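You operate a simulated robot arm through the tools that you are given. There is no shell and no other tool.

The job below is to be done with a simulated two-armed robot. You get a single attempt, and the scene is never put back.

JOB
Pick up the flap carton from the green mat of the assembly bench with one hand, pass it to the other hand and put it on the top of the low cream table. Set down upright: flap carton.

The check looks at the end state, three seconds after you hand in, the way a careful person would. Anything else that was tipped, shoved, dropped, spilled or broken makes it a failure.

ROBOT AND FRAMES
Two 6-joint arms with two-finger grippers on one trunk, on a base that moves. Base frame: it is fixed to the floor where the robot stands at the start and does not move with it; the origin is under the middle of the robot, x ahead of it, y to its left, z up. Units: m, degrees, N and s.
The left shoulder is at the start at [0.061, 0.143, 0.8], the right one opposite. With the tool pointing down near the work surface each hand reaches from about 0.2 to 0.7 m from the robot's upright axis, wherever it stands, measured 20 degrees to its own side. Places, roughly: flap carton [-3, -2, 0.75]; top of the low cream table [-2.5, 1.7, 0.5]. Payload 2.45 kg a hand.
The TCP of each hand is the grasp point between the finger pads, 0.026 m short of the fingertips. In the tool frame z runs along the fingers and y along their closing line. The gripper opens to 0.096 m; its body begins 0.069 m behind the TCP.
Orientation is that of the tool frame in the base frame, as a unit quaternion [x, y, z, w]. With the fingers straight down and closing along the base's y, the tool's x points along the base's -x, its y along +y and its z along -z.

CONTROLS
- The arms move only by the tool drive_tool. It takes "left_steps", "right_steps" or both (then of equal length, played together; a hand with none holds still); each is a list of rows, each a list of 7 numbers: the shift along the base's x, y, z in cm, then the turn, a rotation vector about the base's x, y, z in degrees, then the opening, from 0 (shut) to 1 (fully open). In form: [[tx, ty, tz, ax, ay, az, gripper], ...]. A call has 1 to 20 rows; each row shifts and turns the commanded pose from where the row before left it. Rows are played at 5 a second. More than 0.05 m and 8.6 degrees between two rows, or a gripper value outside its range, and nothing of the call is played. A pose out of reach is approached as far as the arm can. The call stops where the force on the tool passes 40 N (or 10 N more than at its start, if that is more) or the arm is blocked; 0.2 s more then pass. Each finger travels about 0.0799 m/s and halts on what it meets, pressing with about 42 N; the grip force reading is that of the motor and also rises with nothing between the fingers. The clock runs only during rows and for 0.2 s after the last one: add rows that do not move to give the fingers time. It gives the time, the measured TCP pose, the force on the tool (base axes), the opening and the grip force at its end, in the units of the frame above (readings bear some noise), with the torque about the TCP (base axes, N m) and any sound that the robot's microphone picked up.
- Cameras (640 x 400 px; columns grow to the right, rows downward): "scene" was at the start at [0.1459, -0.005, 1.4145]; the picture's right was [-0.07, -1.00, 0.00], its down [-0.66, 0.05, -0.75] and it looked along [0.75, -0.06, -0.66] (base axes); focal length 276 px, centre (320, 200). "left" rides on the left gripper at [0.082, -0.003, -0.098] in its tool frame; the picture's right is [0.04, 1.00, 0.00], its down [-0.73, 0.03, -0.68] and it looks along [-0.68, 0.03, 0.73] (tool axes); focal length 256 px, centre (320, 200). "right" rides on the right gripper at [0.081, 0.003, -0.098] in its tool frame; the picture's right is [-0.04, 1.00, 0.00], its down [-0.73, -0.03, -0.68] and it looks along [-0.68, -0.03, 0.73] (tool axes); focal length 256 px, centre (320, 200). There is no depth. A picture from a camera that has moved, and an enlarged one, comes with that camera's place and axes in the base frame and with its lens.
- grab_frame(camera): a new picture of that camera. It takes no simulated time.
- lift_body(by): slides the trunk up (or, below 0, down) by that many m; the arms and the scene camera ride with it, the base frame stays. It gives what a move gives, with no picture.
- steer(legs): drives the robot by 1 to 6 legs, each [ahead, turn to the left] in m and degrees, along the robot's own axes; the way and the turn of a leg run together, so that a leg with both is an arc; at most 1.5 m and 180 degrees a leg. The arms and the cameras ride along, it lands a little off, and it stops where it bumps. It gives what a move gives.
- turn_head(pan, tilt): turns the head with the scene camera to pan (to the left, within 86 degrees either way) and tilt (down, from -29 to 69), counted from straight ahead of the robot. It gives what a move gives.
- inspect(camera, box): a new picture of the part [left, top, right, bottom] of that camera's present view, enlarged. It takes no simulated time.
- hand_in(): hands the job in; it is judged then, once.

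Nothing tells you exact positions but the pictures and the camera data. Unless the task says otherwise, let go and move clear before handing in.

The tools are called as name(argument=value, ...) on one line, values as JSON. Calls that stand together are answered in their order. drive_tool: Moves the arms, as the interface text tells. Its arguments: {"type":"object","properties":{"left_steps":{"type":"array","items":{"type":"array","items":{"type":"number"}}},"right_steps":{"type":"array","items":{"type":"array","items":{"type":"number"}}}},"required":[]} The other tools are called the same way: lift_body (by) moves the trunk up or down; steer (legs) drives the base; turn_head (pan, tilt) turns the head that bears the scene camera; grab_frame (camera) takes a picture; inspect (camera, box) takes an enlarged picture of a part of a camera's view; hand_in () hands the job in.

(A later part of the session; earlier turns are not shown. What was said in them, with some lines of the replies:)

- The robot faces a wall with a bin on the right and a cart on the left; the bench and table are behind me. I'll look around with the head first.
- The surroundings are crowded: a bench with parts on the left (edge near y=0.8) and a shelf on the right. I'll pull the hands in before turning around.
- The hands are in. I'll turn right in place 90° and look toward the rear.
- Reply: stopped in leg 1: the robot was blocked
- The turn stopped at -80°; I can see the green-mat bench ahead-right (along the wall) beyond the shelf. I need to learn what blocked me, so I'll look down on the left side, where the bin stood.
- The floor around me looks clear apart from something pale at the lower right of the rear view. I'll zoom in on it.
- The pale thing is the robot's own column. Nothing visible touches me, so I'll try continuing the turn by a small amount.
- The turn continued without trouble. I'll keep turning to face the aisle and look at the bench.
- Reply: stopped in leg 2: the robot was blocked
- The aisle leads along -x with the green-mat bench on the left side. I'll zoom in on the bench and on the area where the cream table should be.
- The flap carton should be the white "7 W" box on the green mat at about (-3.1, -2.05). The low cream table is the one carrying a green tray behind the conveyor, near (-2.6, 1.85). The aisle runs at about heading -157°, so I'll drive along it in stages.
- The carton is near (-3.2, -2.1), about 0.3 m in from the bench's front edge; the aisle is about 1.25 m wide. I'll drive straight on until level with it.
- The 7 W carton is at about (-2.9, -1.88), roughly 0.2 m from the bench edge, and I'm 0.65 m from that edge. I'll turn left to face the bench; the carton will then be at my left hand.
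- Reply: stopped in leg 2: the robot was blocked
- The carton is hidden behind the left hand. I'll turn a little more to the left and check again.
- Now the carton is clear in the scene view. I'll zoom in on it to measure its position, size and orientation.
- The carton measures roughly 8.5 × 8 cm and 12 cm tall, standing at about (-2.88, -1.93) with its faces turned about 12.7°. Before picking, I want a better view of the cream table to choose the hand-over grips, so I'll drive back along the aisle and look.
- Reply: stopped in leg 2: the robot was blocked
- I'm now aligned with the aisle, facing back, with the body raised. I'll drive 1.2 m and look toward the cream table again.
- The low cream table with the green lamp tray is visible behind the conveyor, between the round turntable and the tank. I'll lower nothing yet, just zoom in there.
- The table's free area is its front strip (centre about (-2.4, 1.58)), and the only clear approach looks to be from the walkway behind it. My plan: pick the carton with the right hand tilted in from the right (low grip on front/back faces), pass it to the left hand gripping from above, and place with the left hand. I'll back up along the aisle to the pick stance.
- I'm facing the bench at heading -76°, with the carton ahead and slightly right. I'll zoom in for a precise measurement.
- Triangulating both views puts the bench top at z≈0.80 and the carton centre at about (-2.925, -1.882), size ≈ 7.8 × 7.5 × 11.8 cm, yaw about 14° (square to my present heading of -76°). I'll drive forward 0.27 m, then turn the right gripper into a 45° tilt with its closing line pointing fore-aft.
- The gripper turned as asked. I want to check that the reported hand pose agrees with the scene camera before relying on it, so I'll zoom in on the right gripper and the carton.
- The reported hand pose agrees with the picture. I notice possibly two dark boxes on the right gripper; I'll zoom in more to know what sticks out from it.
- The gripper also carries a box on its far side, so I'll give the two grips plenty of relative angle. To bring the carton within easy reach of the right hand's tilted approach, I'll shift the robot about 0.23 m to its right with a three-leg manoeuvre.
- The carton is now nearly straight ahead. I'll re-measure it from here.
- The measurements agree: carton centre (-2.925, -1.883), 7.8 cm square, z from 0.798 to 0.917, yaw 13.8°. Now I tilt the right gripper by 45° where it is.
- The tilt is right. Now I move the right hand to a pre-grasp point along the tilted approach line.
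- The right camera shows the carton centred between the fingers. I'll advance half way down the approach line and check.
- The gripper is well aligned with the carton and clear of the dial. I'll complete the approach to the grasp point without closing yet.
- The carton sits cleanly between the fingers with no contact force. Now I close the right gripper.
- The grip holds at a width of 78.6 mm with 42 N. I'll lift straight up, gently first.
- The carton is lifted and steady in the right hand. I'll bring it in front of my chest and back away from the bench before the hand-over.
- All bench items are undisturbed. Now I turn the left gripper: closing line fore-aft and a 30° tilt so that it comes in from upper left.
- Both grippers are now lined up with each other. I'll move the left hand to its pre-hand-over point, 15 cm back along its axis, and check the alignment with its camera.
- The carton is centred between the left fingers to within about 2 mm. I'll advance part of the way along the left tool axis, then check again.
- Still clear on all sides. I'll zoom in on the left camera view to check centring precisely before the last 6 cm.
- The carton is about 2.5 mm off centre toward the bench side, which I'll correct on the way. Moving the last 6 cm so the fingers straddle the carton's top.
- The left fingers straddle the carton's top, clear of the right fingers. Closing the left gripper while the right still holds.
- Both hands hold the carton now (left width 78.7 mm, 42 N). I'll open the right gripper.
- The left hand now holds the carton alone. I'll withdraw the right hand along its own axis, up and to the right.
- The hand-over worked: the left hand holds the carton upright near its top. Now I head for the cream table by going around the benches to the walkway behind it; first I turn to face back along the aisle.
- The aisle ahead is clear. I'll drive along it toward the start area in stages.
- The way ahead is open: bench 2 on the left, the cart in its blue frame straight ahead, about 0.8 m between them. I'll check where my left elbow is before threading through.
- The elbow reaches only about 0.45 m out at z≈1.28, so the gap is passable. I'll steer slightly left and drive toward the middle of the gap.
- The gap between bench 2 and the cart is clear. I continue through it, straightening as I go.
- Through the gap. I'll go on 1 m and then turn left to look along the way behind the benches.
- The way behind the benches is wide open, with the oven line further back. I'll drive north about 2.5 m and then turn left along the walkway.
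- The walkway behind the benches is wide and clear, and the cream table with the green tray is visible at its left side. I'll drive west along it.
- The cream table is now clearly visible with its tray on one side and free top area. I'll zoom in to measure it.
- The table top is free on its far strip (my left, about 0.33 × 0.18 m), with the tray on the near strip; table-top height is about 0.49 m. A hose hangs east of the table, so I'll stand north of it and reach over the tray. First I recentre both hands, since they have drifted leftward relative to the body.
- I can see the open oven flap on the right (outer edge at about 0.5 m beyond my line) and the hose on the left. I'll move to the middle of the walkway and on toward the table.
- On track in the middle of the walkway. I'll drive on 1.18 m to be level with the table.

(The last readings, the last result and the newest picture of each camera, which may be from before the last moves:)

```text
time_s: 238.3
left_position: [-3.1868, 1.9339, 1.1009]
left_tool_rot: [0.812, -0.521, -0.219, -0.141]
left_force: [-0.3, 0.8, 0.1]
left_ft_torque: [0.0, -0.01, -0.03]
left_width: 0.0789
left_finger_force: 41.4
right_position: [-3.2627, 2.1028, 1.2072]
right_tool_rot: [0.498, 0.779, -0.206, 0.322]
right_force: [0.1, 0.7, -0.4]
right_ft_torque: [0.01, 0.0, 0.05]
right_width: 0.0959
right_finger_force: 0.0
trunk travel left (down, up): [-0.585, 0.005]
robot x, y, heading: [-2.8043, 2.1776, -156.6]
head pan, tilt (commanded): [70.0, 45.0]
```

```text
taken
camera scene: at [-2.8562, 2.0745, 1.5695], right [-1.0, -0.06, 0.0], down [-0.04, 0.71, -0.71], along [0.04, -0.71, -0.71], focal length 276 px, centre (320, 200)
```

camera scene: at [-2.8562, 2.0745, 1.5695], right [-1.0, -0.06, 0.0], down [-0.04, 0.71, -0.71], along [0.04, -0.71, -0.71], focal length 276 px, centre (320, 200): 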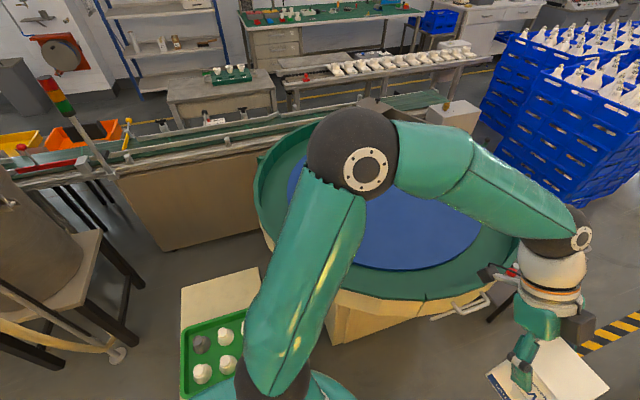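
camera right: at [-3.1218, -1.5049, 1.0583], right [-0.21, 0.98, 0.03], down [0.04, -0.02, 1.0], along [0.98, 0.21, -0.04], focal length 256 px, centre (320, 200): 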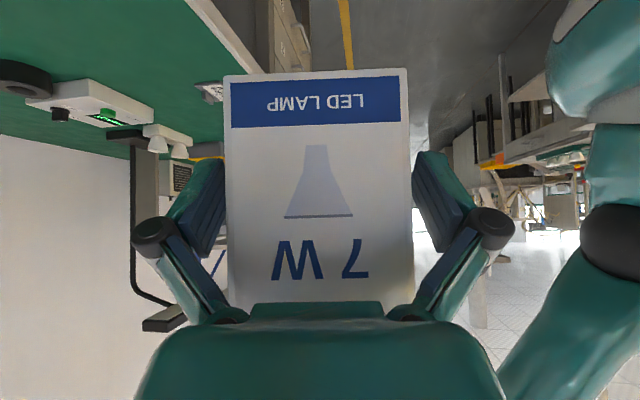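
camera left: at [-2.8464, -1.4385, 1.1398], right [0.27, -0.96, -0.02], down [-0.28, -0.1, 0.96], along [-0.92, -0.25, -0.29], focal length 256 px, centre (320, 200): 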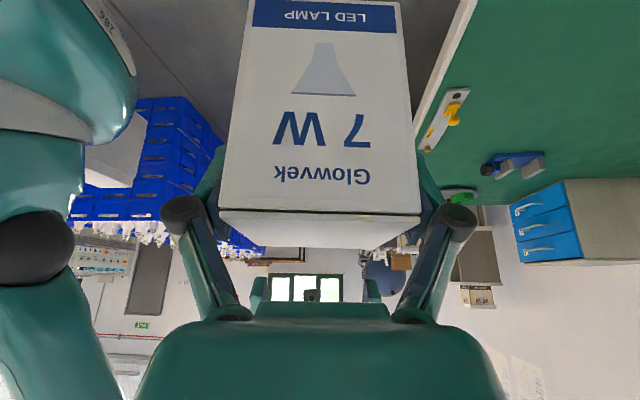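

I'm level with the table (robot at about 0.35 m behind its near edge). The table corners triangulate to the same height, z≈0.49. Now I turn left to face it.

steer(legs=[[0, 45]])

steer(legs=[[0, 44]])

turn_head(pan=15, tilt=50)

grab_frame(camera="scene")

```text
time_s: 241.0
left_position: [-2.9031, 1.7359, 1.1014]
left_tool_rot: [0.95, -0.174, -0.257, -0.048]
left_force: [0.3, -0.2, -0.1]
left_ft_torque: [-0.02, 0.03, 0.0]
left_width: 0.0789
left_finger_force: 42.1
right_position: [-3.0774, 1.8021, 1.2078]
right_tool_rot: [0.164, 0.909, -0.068, 0.377]
right_force: [-0.1, -1.0, 0.6]
right_ft_torque: [0.01, 0.01, 0.01]
right_width: 0.0961
right_finger_force: 0.0
trunk travel left (down, up): [-0.585, 0.005]
robot x, y, heading: [-2.8377, 2.1893, -112.1]
head pan, tilt (commanded): [70.0, 45.0]
```

```text
time_s: 241.9
left_position: [-2.8913, 1.7337, 1.1022]
left_tool_rot: [0.952, -0.162, -0.257, -0.046]
left_force: [0.5, -0.7, -0.9]
left_ft_torque: [0.04, 0.02, 0.01]
left_width: 0.0786
left_finger_force: 42.5
right_position: [-3.0662, 1.7946, 1.2083]
right_tool_rot: [0.154, 0.911, -0.064, 0.376]
right_force: [1.0, -0.6, 0.7]
right_ft_torque: [-0.02, 0.03, -0.01]
right_width: 0.0961
right_finger_force: 0.0
trunk travel left (down, up): [-0.585, 0.005]
robot x, y, heading: [-2.8352, 2.1904, -111.9]
head pan, tilt (commanded): [70.0, 45.0]
stopped in leg 1: the robot was blocked; the commanded pose is now the measured one
```

```text
time_s: 243.2
left_position: [-2.8934, 1.735, 1.1015]
left_tool_rot: [0.952, -0.162, -0.257, -0.045]
left_force: [0.4, 0.9, 0.0]
left_ft_torque: [0.01, 0.02, 0.01]
left_width: 0.0788
left_finger_force: 42.0
right_position: [-3.0684, 1.7963, 1.2097]
right_tool_rot: [0.152, 0.911, -0.063, 0.378]
right_force: [0.2, -0.8, -0.4]
right_ft_torque: [0.01, -0.01, 0.04]
right_width: 0.0961
right_finger_force: 0.1
trunk travel left (down, up): [-0.585, 0.005]
robot x, y, heading: [-2.8383, 2.1904, -111.5]
head pan, tilt (commanded): [15.0, 50.0]
```

```text
taken
camera scene: at [-2.8664, 2.0577, 1.5626], right [-0.99, 0.12, 0.0], down [0.09, 0.76, -0.64], along [-0.07, -0.64, -0.77], focal length 276 px, centre (320, 200)
```

scene: 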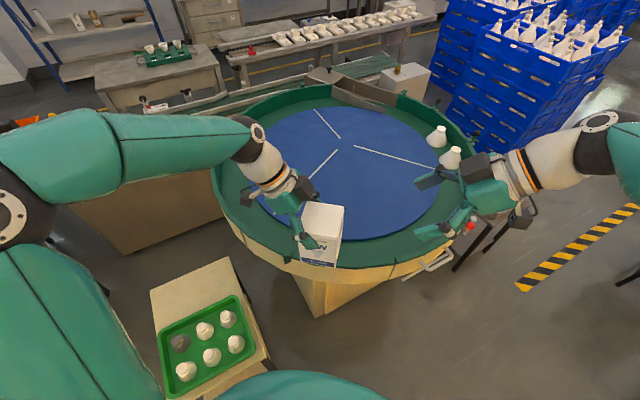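

The second turn was blocked almost at once, though the table has not moved. I need to see what the base touches, so I'll look around and down on both sides.

turn_head(pan=86, tilt=60)

grab_frame(camera="scene")

turn_head(pan=40, tilt=69)

grab_frame(camera="scene")

turn_head(pan=-86, tilt=55)

grab_frame(camera="scene")

grab_frame(camera="left")

grab_frame(camera="right")

```text
time_s: 244.6
left_position: [-2.8919, 1.7342, 1.1015]
left_tool_rot: [0.952, -0.161, -0.256, -0.045]
left_force: [0.4, -0.4, 0.4]
left_ft_torque: [0.02, -0.02, 0.0]
left_width: 0.0786
left_finger_force: 41.9
right_position: [-3.0686, 1.7949, 1.209]
right_tool_rot: [0.153, 0.911, -0.063, 0.377]
right_force: [-0.4, 0.2, 0.6]
right_ft_torque: [0.02, 0.0, 0.0]
right_width: 0.0957
right_finger_force: 0.0
trunk travel left (down, up): [-0.585, 0.005]
robot x, y, heading: [-2.8343, 2.1888, -111.9]
head pan, tilt (commanded): [85.9, 60.0]
```

```text
taken
camera scene: at [-2.7976, 2.1053, 1.55], right [-0.43, -0.9, 0.0], down [-0.78, 0.38, -0.5], along [0.45, -0.22, -0.87], focal length 276 px, centre (320, 200)
```

scene: 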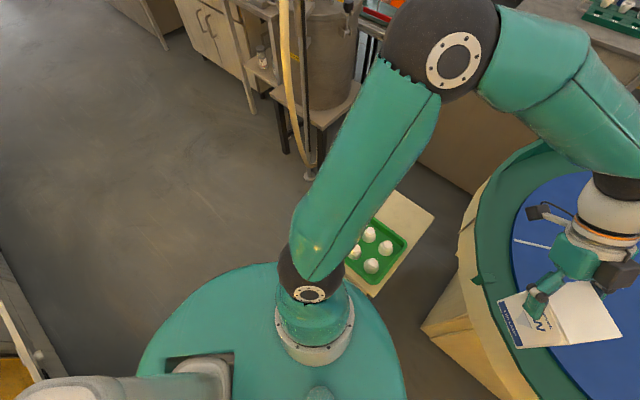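

```text
time_s: 245.8
left_position: [-2.8927, 1.7338, 1.102]
left_tool_rot: [0.952, -0.161, -0.256, -0.044]
left_force: [0.5, -0.1, -0.5]
left_ft_torque: [0.03, 0.0, -0.01]
left_width: 0.0785
left_finger_force: 41.7
right_position: [-3.068, 1.7954, 1.2095]
right_tool_rot: [0.152, 0.911, -0.063, 0.378]
right_force: [0.1, 0.4, 1.0]
right_ft_torque: [0.04, 0.01, 0.0]
right_width: 0.0959
right_finger_force: 0.0
trunk travel left (down, up): [-0.585, 0.005]
robot x, y, heading: [-2.8351, 2.1929, -111.3]
head pan, tilt (commanded): [40.0, 68.8]
```

```text
taken
camera scene: at [-2.84, 2.0812, 1.5406], right [-0.95, -0.32, 0.0], down [-0.29, 0.88, -0.36], along [0.11, -0.34, -0.93], focal length 276 px, centre (320, 200)
```

scene: 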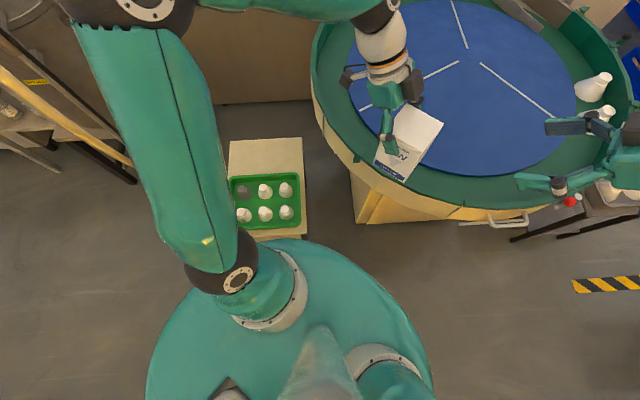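

```text
time_s: 247.8
left_position: [-2.8935, 1.7347, 1.1026]
left_tool_rot: [0.952, -0.162, -0.257, -0.044]
left_force: [-0.3, 0.1, -1.4]
left_ft_torque: [-0.02, 0.03, 0.03]
left_width: 0.0786
left_finger_force: 42.1
right_position: [-3.0687, 1.7964, 1.2077]
right_tool_rot: [0.152, 0.911, -0.063, 0.378]
right_force: [-0.1, -0.1, 0.3]
right_ft_torque: [-0.02, 0.01, -0.02]
right_width: 0.0964
right_finger_force: 0.1
trunk travel left (down, up): [-0.585, 0.005]
robot x, y, heading: [-2.837, 2.192, -111.8]
head pan, tilt (commanded): [-85.9, 55.0]
```

```text
taken
camera scene: at [-2.9264, 2.156, 1.5561], right [0.3, 0.95, 0.0], down [0.78, -0.25, -0.57], along [-0.55, 0.17, -0.82], focal length 276 px, centre (320, 200)
```

scene: 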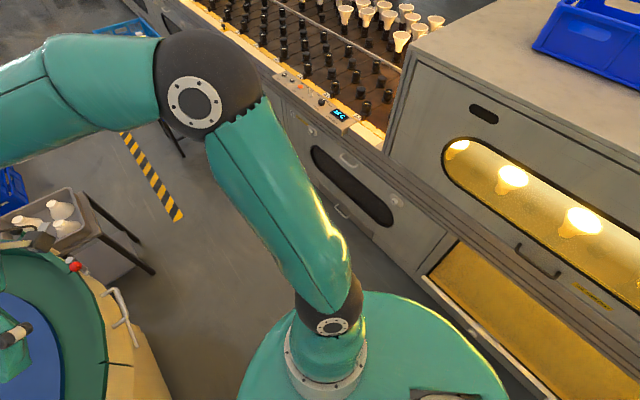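

```text
taken
camera left: at [-2.7795, 1.6975, 1.147], right [-0.3, -0.95, -0.02], down [-0.29, 0.07, 0.96], along [-0.91, 0.29, -0.29], focal length 256 px, centre (320, 200)
```

left: 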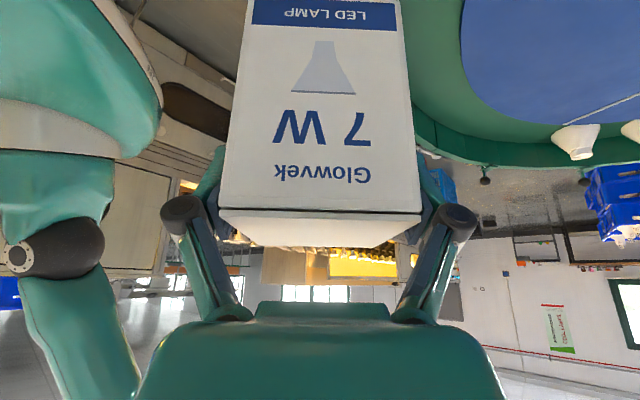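

```text
taken
camera right: at [-3.187, 1.8406, 1.2198], right [0.35, 0.94, 0.03], down [0.03, -0.04, 1.0], along [0.94, -0.35, -0.04], focal length 256 px, centre (320, 200)
```

right: 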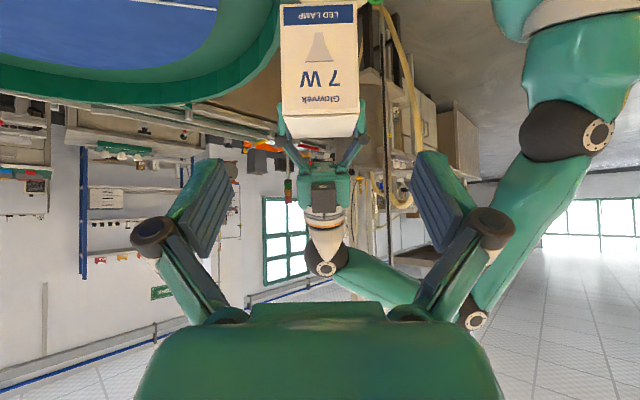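

The base corner is most likely against the table's near-west leg (the base seems roughly square, corners about 0.38 m out); the table hasn't shifted. I'll back off a little, away from the table, before turning further.

steer(legs=[[-0.1, 0]])

turn_head(pan=40, tilt=69)

grab_frame(camera="scene")

```text
time_s: 249.0
left_position: [-2.8531, 1.831, 1.1033]
left_tool_rot: [0.952, -0.161, -0.257, -0.043]
left_force: [-0.4, -0.5, -1.0]
left_ft_torque: [-0.04, 0.01, 0.06]
left_width: 0.0787
left_finger_force: 42.3
right_position: [-3.029, 1.8921, 1.2095]
right_tool_rot: [0.152, 0.911, -0.064, 0.377]
right_force: [0.3, 0.8, 0.2]
right_ft_torque: [-0.03, 0.05, -0.01]
right_width: 0.096
right_finger_force: 0.0
trunk travel left (down, up): [-0.585, 0.005]
robot x, y, heading: [-2.7982, 2.2863, -111.6]
head pan, tilt (commanded): [-85.9, 55.0]
```

```text
time_s: 251.1
left_position: [-2.8531, 1.8311, 1.1016]
left_tool_rot: [0.952, -0.161, -0.256, -0.045]
left_force: [0.3, 0.9, -0.5]
left_ft_torque: [-0.02, -0.02, 0.04]
left_width: 0.0785
left_finger_force: 42.2
right_position: [-3.0289, 1.8911, 1.2094]
right_tool_rot: [0.153, 0.911, -0.065, 0.377]
right_force: [-0.4, -0.6, 0.9]
right_ft_torque: [0.0, -0.01, -0.02]
right_width: 0.0959
right_finger_force: 0.0
trunk travel left (down, up): [-0.585, 0.005]
robot x, y, heading: [-2.7961, 2.2887, -111.4]
head pan, tilt (commanded): [40.0, 68.8]
```

```text
taken
camera scene: at [-2.8018, 2.1772, 1.5406], right [-0.95, -0.32, 0.0], down [-0.29, 0.88, -0.36], along [0.11, -0.34, -0.93], focal length 276 px, centre (320, 200)
```

scene: 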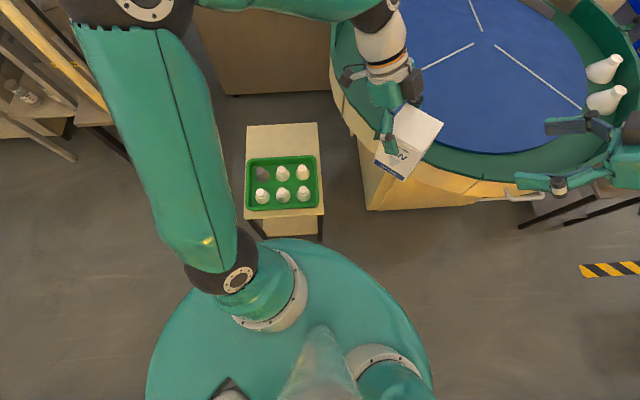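

Backing off worked and the table and tray are untouched. Now I complete the turn to face the table squarely.

steer(legs=[[0, 44]])

turn_head(pan=10, tilt=50)

grab_frame(camera="scene")

```text
time_s: 253.7
left_position: [-2.5272, 1.9145, 1.1021]
left_tool_rot: [0.944, 0.201, -0.255, 0.053]
left_force: [0.5, -0.4, 0.1]
left_ft_torque: [0.01, 0.0, 0.01]
left_width: 0.0788
left_finger_force: 42.1
right_position: [-2.6972, 1.8385, 1.209]
right_tool_rot: [-0.192, 0.904, 0.079, 0.375]
right_force: [-0.5, 0.1, -0.1]
right_ft_torque: [0.0, -0.02, -0.02]
right_width: 0.0959
right_finger_force: 0.1
trunk travel left (down, up): [-0.585, 0.005]
robot x, y, heading: [-2.8269, 2.2773, -68.8]
head pan, tilt (commanded): [40.0, 68.8]
```

```text
time_s: 254.6
left_position: [-2.5268, 1.9152, 1.1029]
left_tool_rot: [0.945, 0.2, -0.255, 0.054]
left_force: [0.4, -0.7, -0.5]
left_ft_torque: [0.01, 0.0, 0.02]
left_width: 0.0784
left_finger_force: 41.5
right_position: [-2.697, 1.8392, 1.2099]
right_tool_rot: [-0.192, 0.904, 0.079, 0.375]
right_force: [0.5, -0.3, 0.3]
right_ft_torque: [-0.04, 0.03, 0.0]
right_width: 0.0959
right_finger_force: 0.0
trunk travel left (down, up): [-0.585, 0.005]
robot x, y, heading: [-2.8271, 2.272, -69.0]
head pan, tilt (commanded): [10.0, 50.0]
```

```text
taken
camera scene: at [-2.7648, 2.1517, 1.5625], right [-0.86, -0.52, 0.0], down [-0.4, 0.66, -0.64], along [0.33, -0.55, -0.77], focal length 276 px, centre (320, 200)
```

scene: 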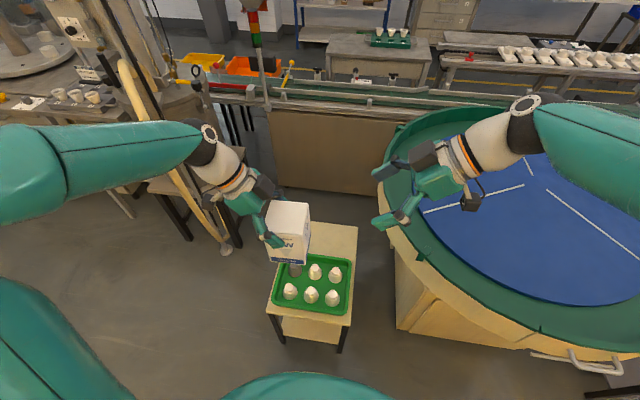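

I'm facing the table; the carton hangs over it, aligned with its edges to about 1°. Next I move the right hand out of the way and turn the left wrist by 90° so the tool leans back toward me, which gives better reach over the tray.

drive_tool(left_steps=[[0, 0, 0, 0, 0, 0, 0], [0, 0, 0, 0, 0, 0, 0], [0, 0, 0, 0, 0, 0, 0], [0, 0, 0, 0, 0, 0, 0], [0, 0, 0, 0, 0, 0, 0], [0, 0, 0, 0, 0, 0, 0], [0, 0, 0, 0, 0, 7.3, 0], [0, 0, 0, 0, 0, 7.3, 0], [0, 0, 0, 0, 0, 7.3, 0], [0, 0, 0, 0, 0, 7.3, 0], [0, 0, 0, 0, 0, 7.3, 0], [0, 0, 0, 0, 0, 7.3, 0], [0, 0, 0, 0, 0, 7.3, 0], [0, 0, 0, 0, 0, 7.3, 0], [0, 0, 0, 0, 0, 7.3, 0], [0, 0, 0, 0, 0, 7.3, 0], [0, 0, 0, 0, 0, 7.3, 0], [0, 0, 0, 0, 0, 7.3, 0], [0, 0, 0, 0, 0, 0, 0]], right_steps=[[-3.95, 0.99, 0.83, 0, 0, 0, 1], [-3.95, 0.99, 0.83, 0, 0, 0, 1], [-3.95, 0.99, 0.83, 0, 0, 0, 1], [-3.95, 0.99, 0.83, 0, 0, 0, 1], [-3.95, 0.99, 0.83, 0, 0, 0, 1], [-3.95, 0.99, 0.83, 0, 0, 0, 1], [0, 0, 0, 0, 0, 0, 1], [0, 0, 0, 0, 0, 0, 1], [0, 0, 0, 0, 0, 0, 1], [0, 0, 0, 0, 0, 0, 1], [0, 0, 0, 0, 0, 0, 1], [0, 0, 0, 0, 0, 0, 1], [0, 0, 0, 0, 0, 0, 1], [0, 0, 0, 0, 0, 0, 1], [0, 0, 0, 0, 0, 0, 1], [0, 0, 0, 0, 0, 0, 1], [0, 0, 0, 0, 0, 0, 1], [0, 0, 0, 0, 0, 0, 1], [0, 0, 0, 0, 0, 0, 1]])

grab_frame(camera="scene")

grab_frame(camera="left")

```text
time_s: 258.6
left_position: [-2.5274, 1.914, 1.1037]
left_tool_rot: [0.544, 0.798, -0.147, 0.216]
left_force: [0.0, 0.2, -0.2]
left_ft_torque: [0.01, 0.0, -0.02]
left_width: 0.0789
left_finger_force: 41.5
right_position: [-2.9329, 1.8982, 1.2592]
right_tool_rot: [-0.193, 0.904, 0.079, 0.374]
right_force: [-0.2, 0.1, -0.5]
right_ft_torque: [-0.04, -0.01, -0.01]
right_width: 0.0959
right_finger_force: 0.1
trunk travel left (down, up): [-0.585, 0.005]
robot x, y, heading: [-2.8295, 2.2756, -68.5]
head pan, tilt (commanded): [10.0, 50.0]
```

```text
taken
camera scene: at [-2.7653, 2.152, 1.5626], right [-0.86, -0.52, 0.0], down [-0.4, 0.66, -0.64], along [0.33, -0.55, -0.77], focal length 276 px, centre (320, 200)
```

scene: 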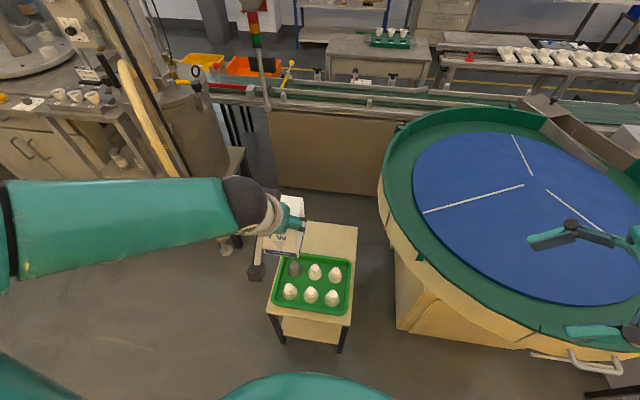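

```text
taken
camera left: at [-2.5749, 2.0245, 1.1483], right [0.92, 0.4, -0.02], down [0.14, -0.26, 0.96], along [0.38, -0.88, -0.29], focal length 256 px, centre (320, 200)
```

left: 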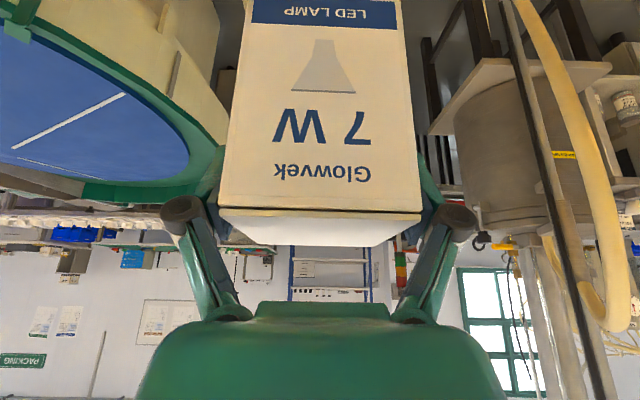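

The left tool now leans back toward me and the carton hangs upright above the table region. I'll lower the trunk by 15 cm and creep 5 cm forward.

lift_body(by=-0.15)

steer(legs=[[0.05, 0]])

turn_head(pan=10, tilt=48)

grab_frame(camera="scene")

```text
time_s: 260.4
left_position: [-2.5275, 1.9143, 0.9544]
left_tool_rot: [0.543, 0.798, -0.147, 0.216]
left_force: [0.2, -0.1, -0.4]
left_ft_torque: [0.01, 0.0, 0.02]
left_width: 0.0787
left_finger_force: 42.1
right_position: [-2.9336, 1.8979, 1.1098]
right_tool_rot: [-0.193, 0.903, 0.08, 0.375]
right_force: [0.0, -0.5, 0.6]
right_ft_torque: [0.03, -0.02, -0.01]
right_width: 0.0959
right_finger_force: 0.1
trunk travel left (down, up): [-0.435, 0.155]
robot x, y, heading: [-2.8269, 2.2693, -68.8]
head pan, tilt (commanded): [10.0, 50.0]
```

```text
time_s: 261.3
left_position: [-2.5082, 1.8642, 0.9527]
left_tool_rot: [0.543, 0.798, -0.146, 0.215]
left_force: [0.5, -0.8, -0.5]
left_ft_torque: [0.04, 0.02, 0.0]
left_width: 0.0786
left_finger_force: 42.2
right_position: [-2.9142, 1.8492, 1.1083]
right_tool_rot: [-0.192, 0.904, 0.08, 0.374]
right_force: [-0.1, 0.3, 0.0]
right_ft_torque: [0.04, -0.01, 0.02]
right_width: 0.096
right_finger_force: 0.1
trunk travel left (down, up): [-0.435, 0.155]
robot x, y, heading: [-2.8087, 2.2231, -69.1]
head pan, tilt (commanded): [10.0, 50.0]
```

```text
time_s: 261.9
left_position: [-2.5098, 1.867, 0.9534]
left_tool_rot: [0.543, 0.798, -0.147, 0.216]
left_force: [-0.7, -0.2, -0.1]
left_ft_torque: [0.0, 0.02, 0.0]
left_width: 0.0789
left_finger_force: 42.3
right_position: [-2.9163, 1.8518, 1.1099]
right_tool_rot: [-0.193, 0.903, 0.079, 0.375]
right_force: [-0.1, -0.7, -0.2]
right_ft_torque: [-0.04, -0.01, 0.02]
right_width: 0.0962
right_finger_force: 0.0
trunk travel left (down, up): [-0.435, 0.155]
robot x, y, heading: [-2.809, 2.2258, -68.8]
head pan, tilt (commanded): [10.0, 48.0]
```

```text
taken
camera scene: at [-2.7465, 2.1034, 1.4153], right [-0.86, -0.52, 0.0], down [-0.38, 0.64, -0.67], along [0.35, -0.57, -0.74], focal length 276 px, centre (320, 200)
```

scene: 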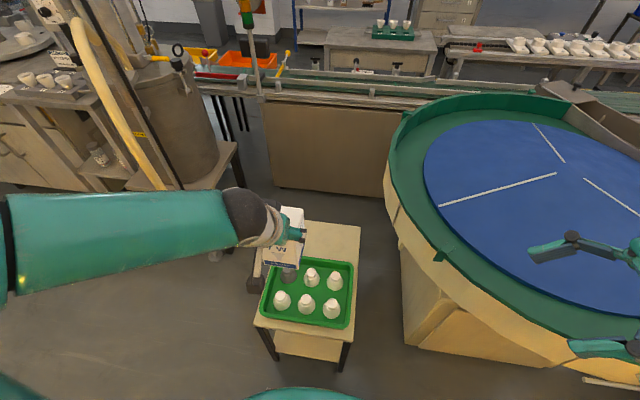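

I'm in position. I'll zoom in to pin down the table's free strip and the tray edge from here.

inspect(camera="scene", box=[230, 195, 390, 345])

```text
2.67 times, centred on (310, 270) of scene
camera zoom: at [-2.7465, 2.1034, 1.4153], right [-0.86, -0.52, 0.0], down [-0.38, 0.64, -0.67], along [0.35, -0.57, -0.74], focal length 735 px, centre (347, 13)
```

zoom: 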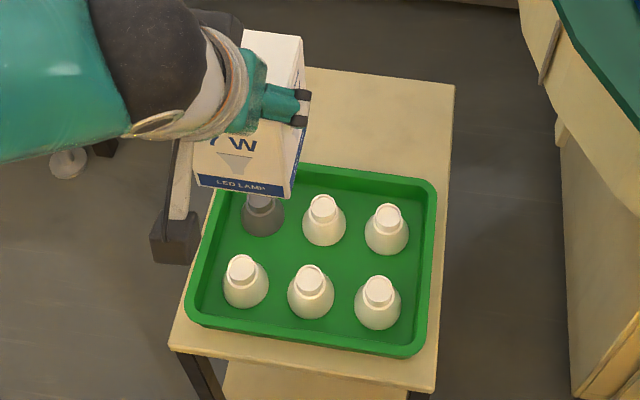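

The strip between the table's far edge and the tray is confirmed (about 0.20 m deep, 0.33 m wide, z = 0.49). I'll move the carton forward over its centre, still high above.

drive_tool(left_steps=[[1.55, -4.26, 0, 0, 0, 0, 0], [1.55, -4.26, 0, 0, 0, 0, 0], [1.55, -4.26, 0, 0, 0, 0, 0], [1.55, -4.26, 0, 0, 0, 0, 0], [1.55, -4.26, 0, 0, 0, 0, 0], [1.55, -4.26, 0, 0, 0, 0, 0], [0, 0, 0, 0, 0, 0, 0], [0, 0, 0, 0, 0, 0, 0]])

inspect(camera="scene", box=[200, 100, 440, 345])

grab_frame(camera="left")

```text
time_s: 263.7
left_position: [-2.4153, 1.6105, 0.9542]
left_tool_rot: [0.544, 0.798, -0.147, 0.214]
left_force: [-0.5, 0.6, -0.6]
left_ft_torque: [0.0, 0.03, 0.02]
left_width: 0.0788
left_finger_force: 42.0
right_position: [-2.9146, 1.8503, 1.1089]
right_tool_rot: [-0.193, 0.904, 0.08, 0.374]
right_force: [0.2, -0.4, 0.5]
right_ft_torque: [0.01, 0.01, 0.03]
right_width: 0.0962
right_finger_force: 0.0
trunk travel left (down, up): [-0.435, 0.155]
robot x, y, heading: [-2.8075, 2.226, -68.9]
head pan, tilt (commanded): [10.0, 48.0]
```

```text
1.63 times, centred on (320, 222) of scene
camera zoom: at [-2.7461, 2.1022, 1.4152], right [-0.86, -0.52, 0.0], down [-0.38, 0.64, -0.67], along [0.34, -0.57, -0.74], focal length 450 px, centre (320, 163)
```

zoom: 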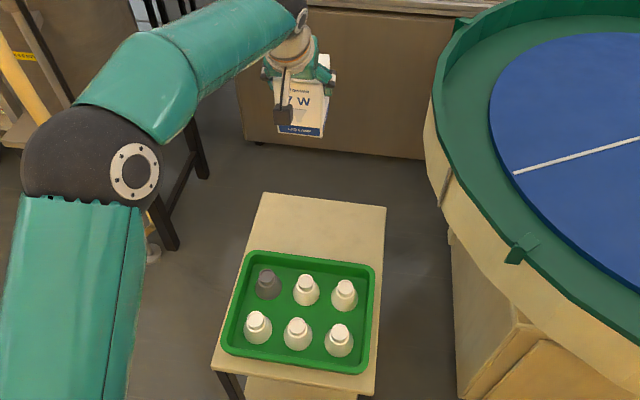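

```text
taken
camera left: at [-2.4622, 1.7203, 0.9988], right [0.92, 0.4, -0.02], down [0.14, -0.26, 0.96], along [0.37, -0.88, -0.3], focal length 256 px, centre (320, 200)
```

left: 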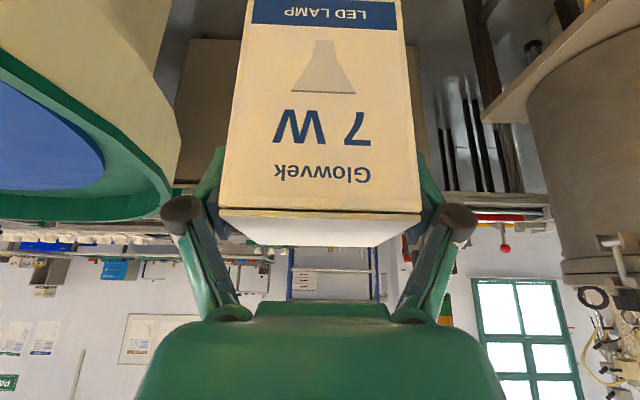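

The carton is directly above the free strip, 9.5 cm in from the far edge. I'll lower it to about 2 cm above the table top.

drive_tool(left_steps=[[0, 0, -4.3, 0, 0, 0, 0], [0, 0, -4.3, 0, 0, 0, 0], [0, 0, -4.3, 0, 0, 0, 0], [0, 0, -4.3, 0, 0, 0, 0], [0, 0, -4.3, 0, 0, 0, 0], [0, 0, -4.3, 0, 0, 0, 0], [0, 0, -4.3, 0, 0, 0, 0], [0, 0, -4.0, 0, 0, 0, 0], [0, 0, 0, 0, 0, 0, 0], [0, 0, 0, 0, 0, 0, 0]])

inspect(camera="scene", box=[220, 150, 400, 320])

grab_frame(camera="left")

```text
time_s: 265.9
left_position: [-2.4153, 1.6114, 0.6127]
left_tool_rot: [0.544, 0.798, -0.147, 0.215]
left_force: [-0.3, 0.0, -0.1]
left_ft_torque: [0.05, -0.04, -0.01]
left_width: 0.0785
left_finger_force: 42.0
right_position: [-2.9154, 1.8502, 1.1093]
right_tool_rot: [-0.193, 0.904, 0.08, 0.374]
right_force: [-0.3, -0.1, -0.6]
right_ft_torque: [0.01, -0.02, -0.02]
right_width: 0.0957
right_finger_force: 0.1
trunk travel left (down, up): [-0.435, 0.155]
robot x, y, heading: [-2.8084, 2.223, -68.9]
head pan, tilt (commanded): [10.0, 48.0]
```

```text
2.35 times, centred on (310, 235) of scene
camera zoom: at [-2.7462, 2.1024, 1.4152], right [-0.86, -0.52, 0.0], down [-0.38, 0.64, -0.67], along [0.34, -0.57, -0.74], focal length 649 px, centre (344, 118)
```

zoom: 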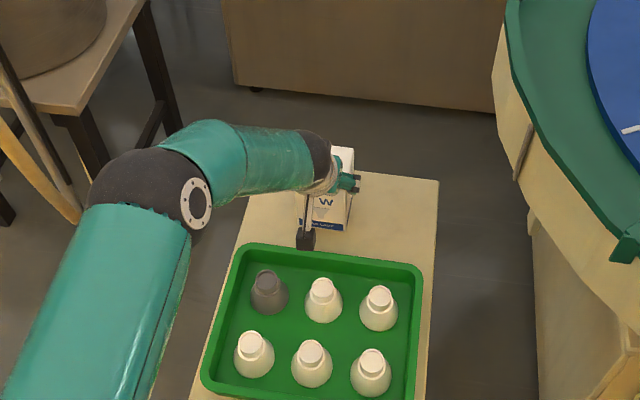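

```text
taken
camera left: at [-2.4629, 1.7215, 0.657], right [0.92, 0.4, -0.02], down [0.14, -0.26, 0.96], along [0.37, -0.88, -0.29], focal length 256 px, centre (320, 200)
```

left: 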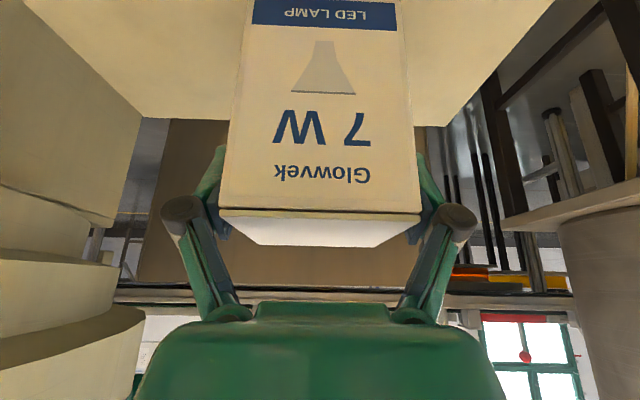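

The carton hovers about 2.5 cm above the table, well inside the free strip. I'll lower it in small steps, watching the force.

drive_tool(left_steps=[[0, 0, -0.8, 0, 0, 0, 0], [0, 0, -0.7, 0, 0, 0, 0], [0, 0, 0, 0, 0, 0, 0]])

drive_tool(left_steps=[[0, 0, -0.4, 0, 0, 0, 0], [0, 0, 0, 0, 0, 0, 0]])

drive_tool(left_steps=[[0, 0, -0.3, 0, 0, 0, 0], [0, 0, 0, 0, 0, 0, 0]])

```text
time_s: 266.7
left_position: [-2.4162, 1.6106, 0.5973]
left_tool_rot: [0.543, 0.798, -0.147, 0.215]
left_force: [0.5, 0.0, 0.8]
left_ft_torque: [0.02, 0.01, 0.0]
left_width: 0.0785
left_finger_force: 41.8
right_position: [-2.9149, 1.8515, 1.109]
right_tool_rot: [-0.192, 0.904, 0.08, 0.375]
right_force: [-1.0, -0.2, -0.3]
right_ft_torque: [0.0, 0.01, -0.05]
right_width: 0.096
right_finger_force: 0.0
trunk travel left (down, up): [-0.435, 0.155]
robot x, y, heading: [-2.8134, 2.2282, -69.0]
head pan, tilt (commanded): [10.0, 48.0]
```

```text
time_s: 267.3
left_position: [-2.4152, 1.6111, 0.5973]
left_tool_rot: [0.543, 0.797, -0.149, 0.217]
left_force: [-1.1, 1.5, 15.7]
left_ft_torque: [0.46, 0.26, 0.0]
left_width: 0.0788
left_finger_force: 41.3
right_position: [-2.9153, 1.8507, 1.1099]
right_tool_rot: [-0.193, 0.903, 0.079, 0.375]
right_force: [0.5, -0.4, 0.0]
right_ft_torque: [0.02, 0.03, -0.04]
right_width: 0.0962
right_finger_force: 0.0
trunk travel left (down, up): [-0.435, 0.155]
robot x, y, heading: [-2.8104, 2.2266, -69.1]
head pan, tilt (commanded): [10.0, 48.0]
```

```text
time_s: 267.9
left_position: [-2.4159, 1.6092, 0.5969]
left_tool_rot: [0.543, 0.797, -0.15, 0.219]
left_force: [2.2, -3.1, 28.5]
left_ft_torque: [0.28, 0.02, -0.05]
left_width: 0.0789
left_finger_force: 42.2
right_position: [-2.9161, 1.8518, 1.1107]
right_tool_rot: [-0.194, 0.903, 0.079, 0.374]
right_force: [-0.3, 0.4, 0.0]
right_ft_torque: [-0.01, -0.03, 0.02]
right_width: 0.096
right_finger_force: 0.0
trunk travel left (down, up): [-0.435, 0.155]
robot x, y, heading: [-2.8111, 2.2246, -68.8]
head pan, tilt (commanded): [10.0, 48.0]
```

The carton has touched down (table top at about z = 0.50) and is pressing with 28 N; I'll ease the pressure before releasing.

drive_tool(left_steps=[[0, 0, 0.5, 0, 0, 0, 0], [0, 0, 0, 0, 0, 0, 0], [0, 0, 0, 0, 0, 0, 0]])

inspect(camera="scene", box=[240, 170, 380, 280])

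```text
time_s: 268.7
left_position: [-2.4175, 1.6108, 0.5967]
left_tool_rot: [0.544, 0.798, -0.147, 0.215]
left_force: [3.3, -2.4, 12.7]
left_ft_torque: [-0.73, -0.3, 0.07]
left_width: 0.0787
left_finger_force: 41.7
right_position: [-2.9141, 1.8519, 1.1102]
right_tool_rot: [-0.193, 0.904, 0.08, 0.374]
right_force: [0.3, -1.2, 0.0]
right_ft_torque: [0.0, 0.01, -0.01]
right_width: 0.0959
right_finger_force: 0.0
trunk travel left (down, up): [-0.435, 0.155]
robot x, y, heading: [-2.8098, 2.2287, -69.2]
head pan, tilt (commanded): [10.0, 48.0]
```

```text
3.64 times, centred on (310, 225) of scene
camera zoom: at [-2.747, 2.1039, 1.4154], right [-0.86, -0.52, 0.0], down [-0.38, 0.64, -0.67], along [0.35, -0.57, -0.74], focal length 1003 px, centre (356, 109)
```

zoom: 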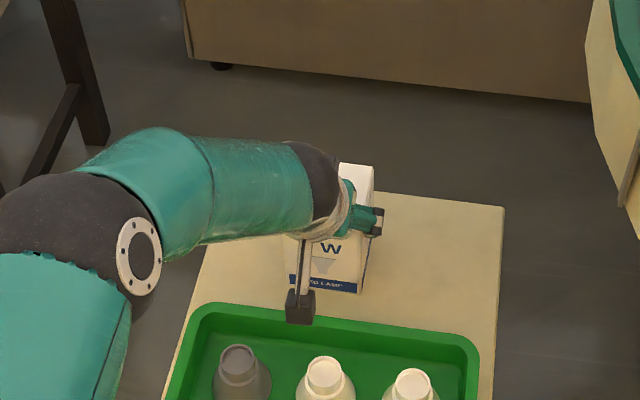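

Force is down to 13 N. I'll ease off 2 mm more and open the left gripper gradually.

drive_tool(left_steps=[[0, 0, 0.2, 0, 0, 0, 0], [0, 0, 0, 0, 0, 0, 0], [0, 0, 0, 0, 0, 0, 0.83], [0, 0, 0, 0, 0, 0, 0.86], [0, 0, 0, 0, 0, 0, 0.9], [0, 0, 0, 0, 0, 0, 0.95], [0, 0, 0, 0, 0, 0, 1], [0, 0, 0, 0, 0, 0, 1], [0, 0, 0, 0, 0, 0, 1]])

inspect(camera="scene", box=[240, 170, 380, 280])

grab_frame(camera="left")

```text
time_s: 270.7
left_position: [-2.4167, 1.611, 0.5979]
left_tool_rot: [0.544, 0.798, -0.147, 0.214]
left_force: [-0.4, 0.3, 0.2]
left_ft_torque: [-0.01, 0.03, -0.03]
left_width: 0.0961
left_finger_force: 0.1
right_position: [-2.9148, 1.8504, 1.1099]
right_tool_rot: [-0.192, 0.904, 0.079, 0.374]
right_force: [-0.4, -0.6, -0.9]
right_ft_torque: [0.03, 0.02, 0.0]
right_width: 0.096
right_finger_force: 0.1
trunk travel left (down, up): [-0.435, 0.155]
robot x, y, heading: [-2.8132, 2.2283, -69.3]
head pan, tilt (commanded): [10.0, 48.0]
```

```text
3.64 times, centred on (310, 225) of scene
camera zoom: at [-2.7463, 2.1026, 1.4153], right [-0.86, -0.52, 0.0], down [-0.38, 0.64, -0.67], along [0.34, -0.57, -0.74], focal length 1003 px, centre (356, 109)
```

zoom: 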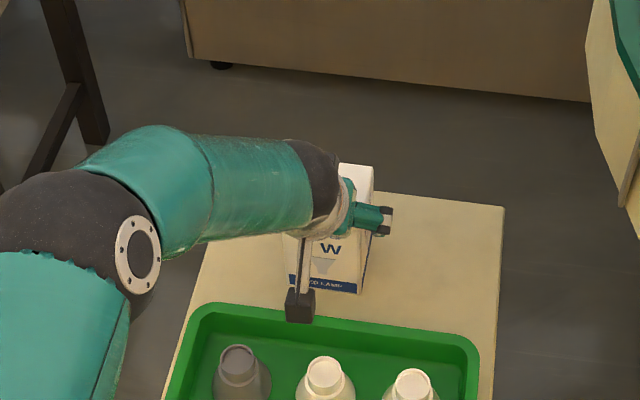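

```text
taken
camera left: at [-2.464, 1.721, 0.643], right [0.92, 0.4, -0.02], down [0.14, -0.26, 0.96], along [0.37, -0.88, -0.29], focal length 256 px, centre (320, 200)
```

left: 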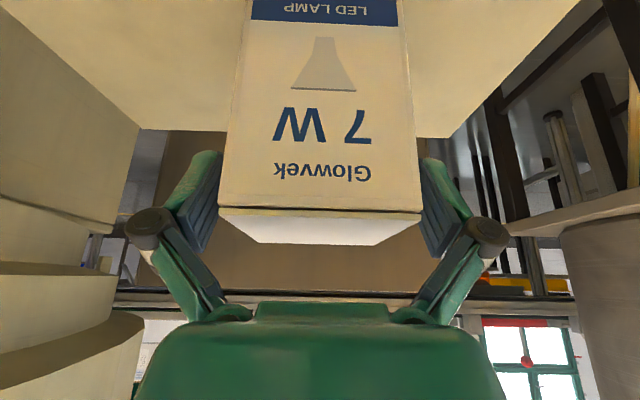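

The carton stands on the table and the fingers are clear on both sides. I'll withdraw the left hand slowly along its own axis, up and back.

drive_tool(left_steps=[[-0.19, 0.47, 0.87, 0, 0, 0, 1], [-0.37, 0.94, 1.73, 0, 0, 0, 1], [-0.37, 0.94, 1.73, 0, 0, 0, 1], [-0.37, 0.94, 1.73, 0, 0, 0, 1], [-0.37, 0.94, 1.73, 0, 0, 0, 1], [-0.37, 0.94, 1.73, 0, 0, 0, 1], [-0.74, 1.88, 3.46, 0, 0, 0, 1], [-0.74, 1.88, 3.46, 0, 0, 0, 1], [-0.74, 1.88, 3.46, 0, 0, 0, 1], [0, 0, 0, 0, 0, 0, 1]])

grab_frame(camera="scene")

grab_frame(camera="left")

```text
time_s: 272.9
left_position: [-2.4619, 1.7193, 0.7946]
left_tool_rot: [0.543, 0.798, -0.147, 0.214]
left_force: [-0.6, -0.4, -0.6]
left_ft_torque: [0.03, 0.02, 0.0]
left_width: 0.0958
left_finger_force: 0.0
right_position: [-2.9146, 1.8496, 1.1099]
right_tool_rot: [-0.193, 0.903, 0.08, 0.375]
right_force: [0.3, 0.4, 0.6]
right_ft_torque: [0.02, 0.02, 0.0]
right_width: 0.096
right_finger_force: 0.0
trunk travel left (down, up): [-0.435, 0.155]
robot x, y, heading: [-2.81, 2.2259, -69.1]
head pan, tilt (commanded): [10.0, 48.0]
```

```text
taken
camera scene: at [-2.7461, 2.1022, 1.4152], right [-0.86, -0.52, 0.0], down [-0.38, 0.64, -0.67], along [0.34, -0.57, -0.74], focal length 276 px, centre (320, 200)
```

scene: 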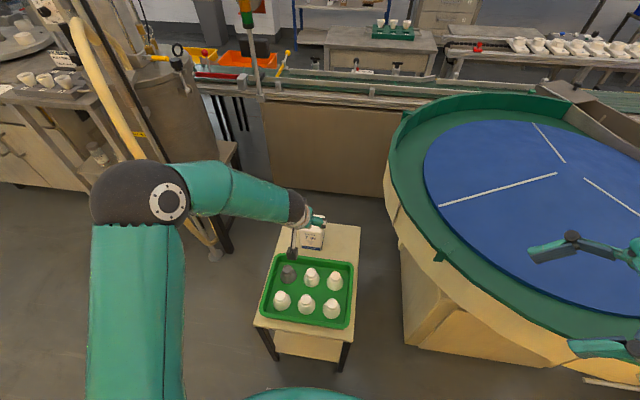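

```text
taken
camera left: at [-2.5098, 1.8287, 0.8394], right [0.92, 0.4, -0.02], down [0.14, -0.26, 0.96], along [0.37, -0.88, -0.29], focal length 256 px, centre (320, 200)
```

left: 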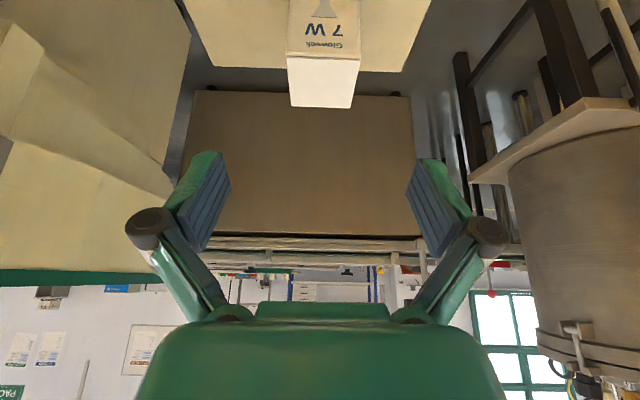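

The hand is clear and the carton stands upright. I'll raise and retract the left hand fully, then inspect the result.

drive_tool(left_steps=[[0, 0, 4.5, 0, 0, 0, 1], [0, 0, 4.5, 0, 0, 0, 1], [0, 0, 4.5, 0, 0, 0, 1], [0, 0, 4.5, 0, 0, 0, 1], [-1.5, 3.9, 1, 0, 0, 0, 1], [-1.5, 3.9, 1, 0, 0, 0, 1], [-1.5, 3.9, 1, 0, 0, 0, 1], [-1.5, 3.9, 1, 0, 0, 0, 1], [0, 0, 0, 0, 0, 0, 1]])

turn_head(pan=5, tilt=45)

grab_frame(camera="scene")

inspect(camera="scene", box=[220, 160, 400, 310])

grab_frame(camera="left")

```text
time_s: 274.9
left_position: [-2.5213, 1.8757, 1.0156]
left_tool_rot: [0.543, 0.798, -0.147, 0.214]
left_force: [0.3, -0.6, -0.4]
left_ft_torque: [-0.05, 0.02, -0.02]
left_width: 0.0961
left_finger_force: 0.0
right_position: [-2.9143, 1.85, 1.1101]
right_tool_rot: [-0.193, 0.904, 0.079, 0.374]
right_force: [0.4, -0.3, 0.0]
right_ft_torque: [0.01, 0.01, 0.03]
right_width: 0.0957
right_finger_force: 0.1
trunk travel left (down, up): [-0.435, 0.155]
robot x, y, heading: [-2.8065, 2.2273, -69.1]
head pan, tilt (commanded): [10.0, 48.0]
```

```text
time_s: 275.6
left_position: [-2.5225, 1.875, 1.015]
left_tool_rot: [0.544, 0.798, -0.148, 0.214]
left_force: [-0.2, 0.0, 0.3]
left_ft_torque: [0.0, 0.06, 0.0]
left_width: 0.0961
left_finger_force: 0.0
right_position: [-2.9145, 1.8519, 1.1083]
right_tool_rot: [-0.193, 0.904, 0.079, 0.374]
right_force: [0.3, 0.2, 0.5]
right_ft_torque: [0.04, 0.0, -0.01]
right_width: 0.0961
right_finger_force: 0.1
trunk travel left (down, up): [-0.435, 0.155]
robot x, y, heading: [-2.8111, 2.2271, -69.1]
head pan, tilt (commanded): [5.0, 45.0]
```

```text
taken
camera scene: at [-2.7514, 2.0975, 1.4195], right [-0.9, -0.44, 0.0], down [-0.31, 0.64, -0.71], along [0.31, -0.63, -0.71], focal length 276 px, centre (320, 200)
```

scene: 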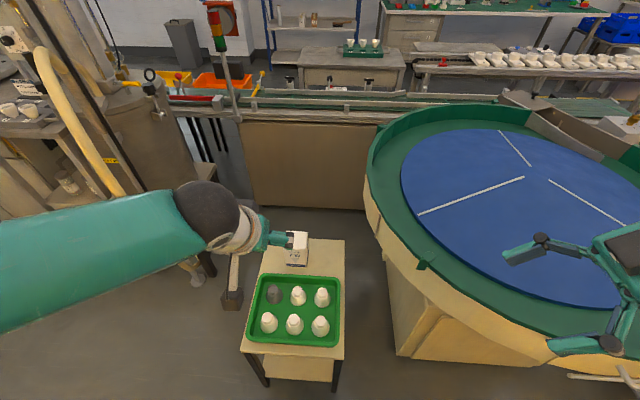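

```text
2.67 times, centred on (310, 235) of scene
camera zoom: at [-2.7514, 2.0975, 1.4195], right [-0.9, -0.44, 0.0], down [-0.31, 0.64, -0.71], along [0.31, -0.63, -0.71], focal length 735 px, centre (347, 107)
```

zoom: 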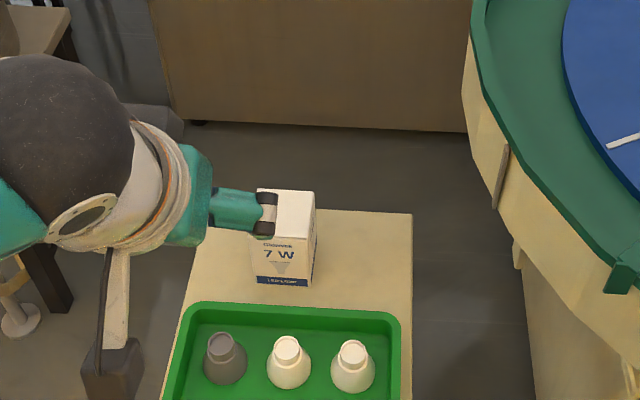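

```text
taken
camera left: at [-2.5691, 1.9852, 1.0603], right [0.92, 0.4, -0.02], down [0.14, -0.26, 0.96], along [0.37, -0.88, -0.29], focal length 256 px, centre (320, 200)
```

left: 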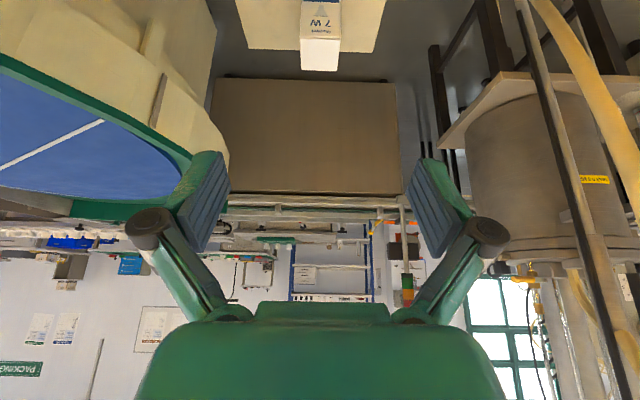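

The flap carton stands upright on the cream table's free strip, clear of the tray. All six lamps are in place and both hands are open and well away, so I'm handing in.

hand_in()

```text
The job is handed in.
```

The flap carton now stands upright on the low cream table, and the job is handed in. I don't have the judge's result.

- **Pick:** the right hand took the carton, the white "7 W" box, from the green mat. The other items on the bench were undisturbed.
- **Pass:** the right hand passed it to the left hand in mid-air, in front of the bench.
- **Place:** the left hand set it on the free strip of the table, about 9.5 cm in from the far edge and clear of the green tray. All six lamps in the tray were still upright in the last picture.
- **Base stops:** the base stopped as "blocked" several times while turning in place. Most of those were in open floor and I found no cause. The last one was probably the base touching a leg of the cream table. I backed off, and the pictures showed the table had not moved.

Both grippers are open and clear of the carton. The robot is still standing beside the table.
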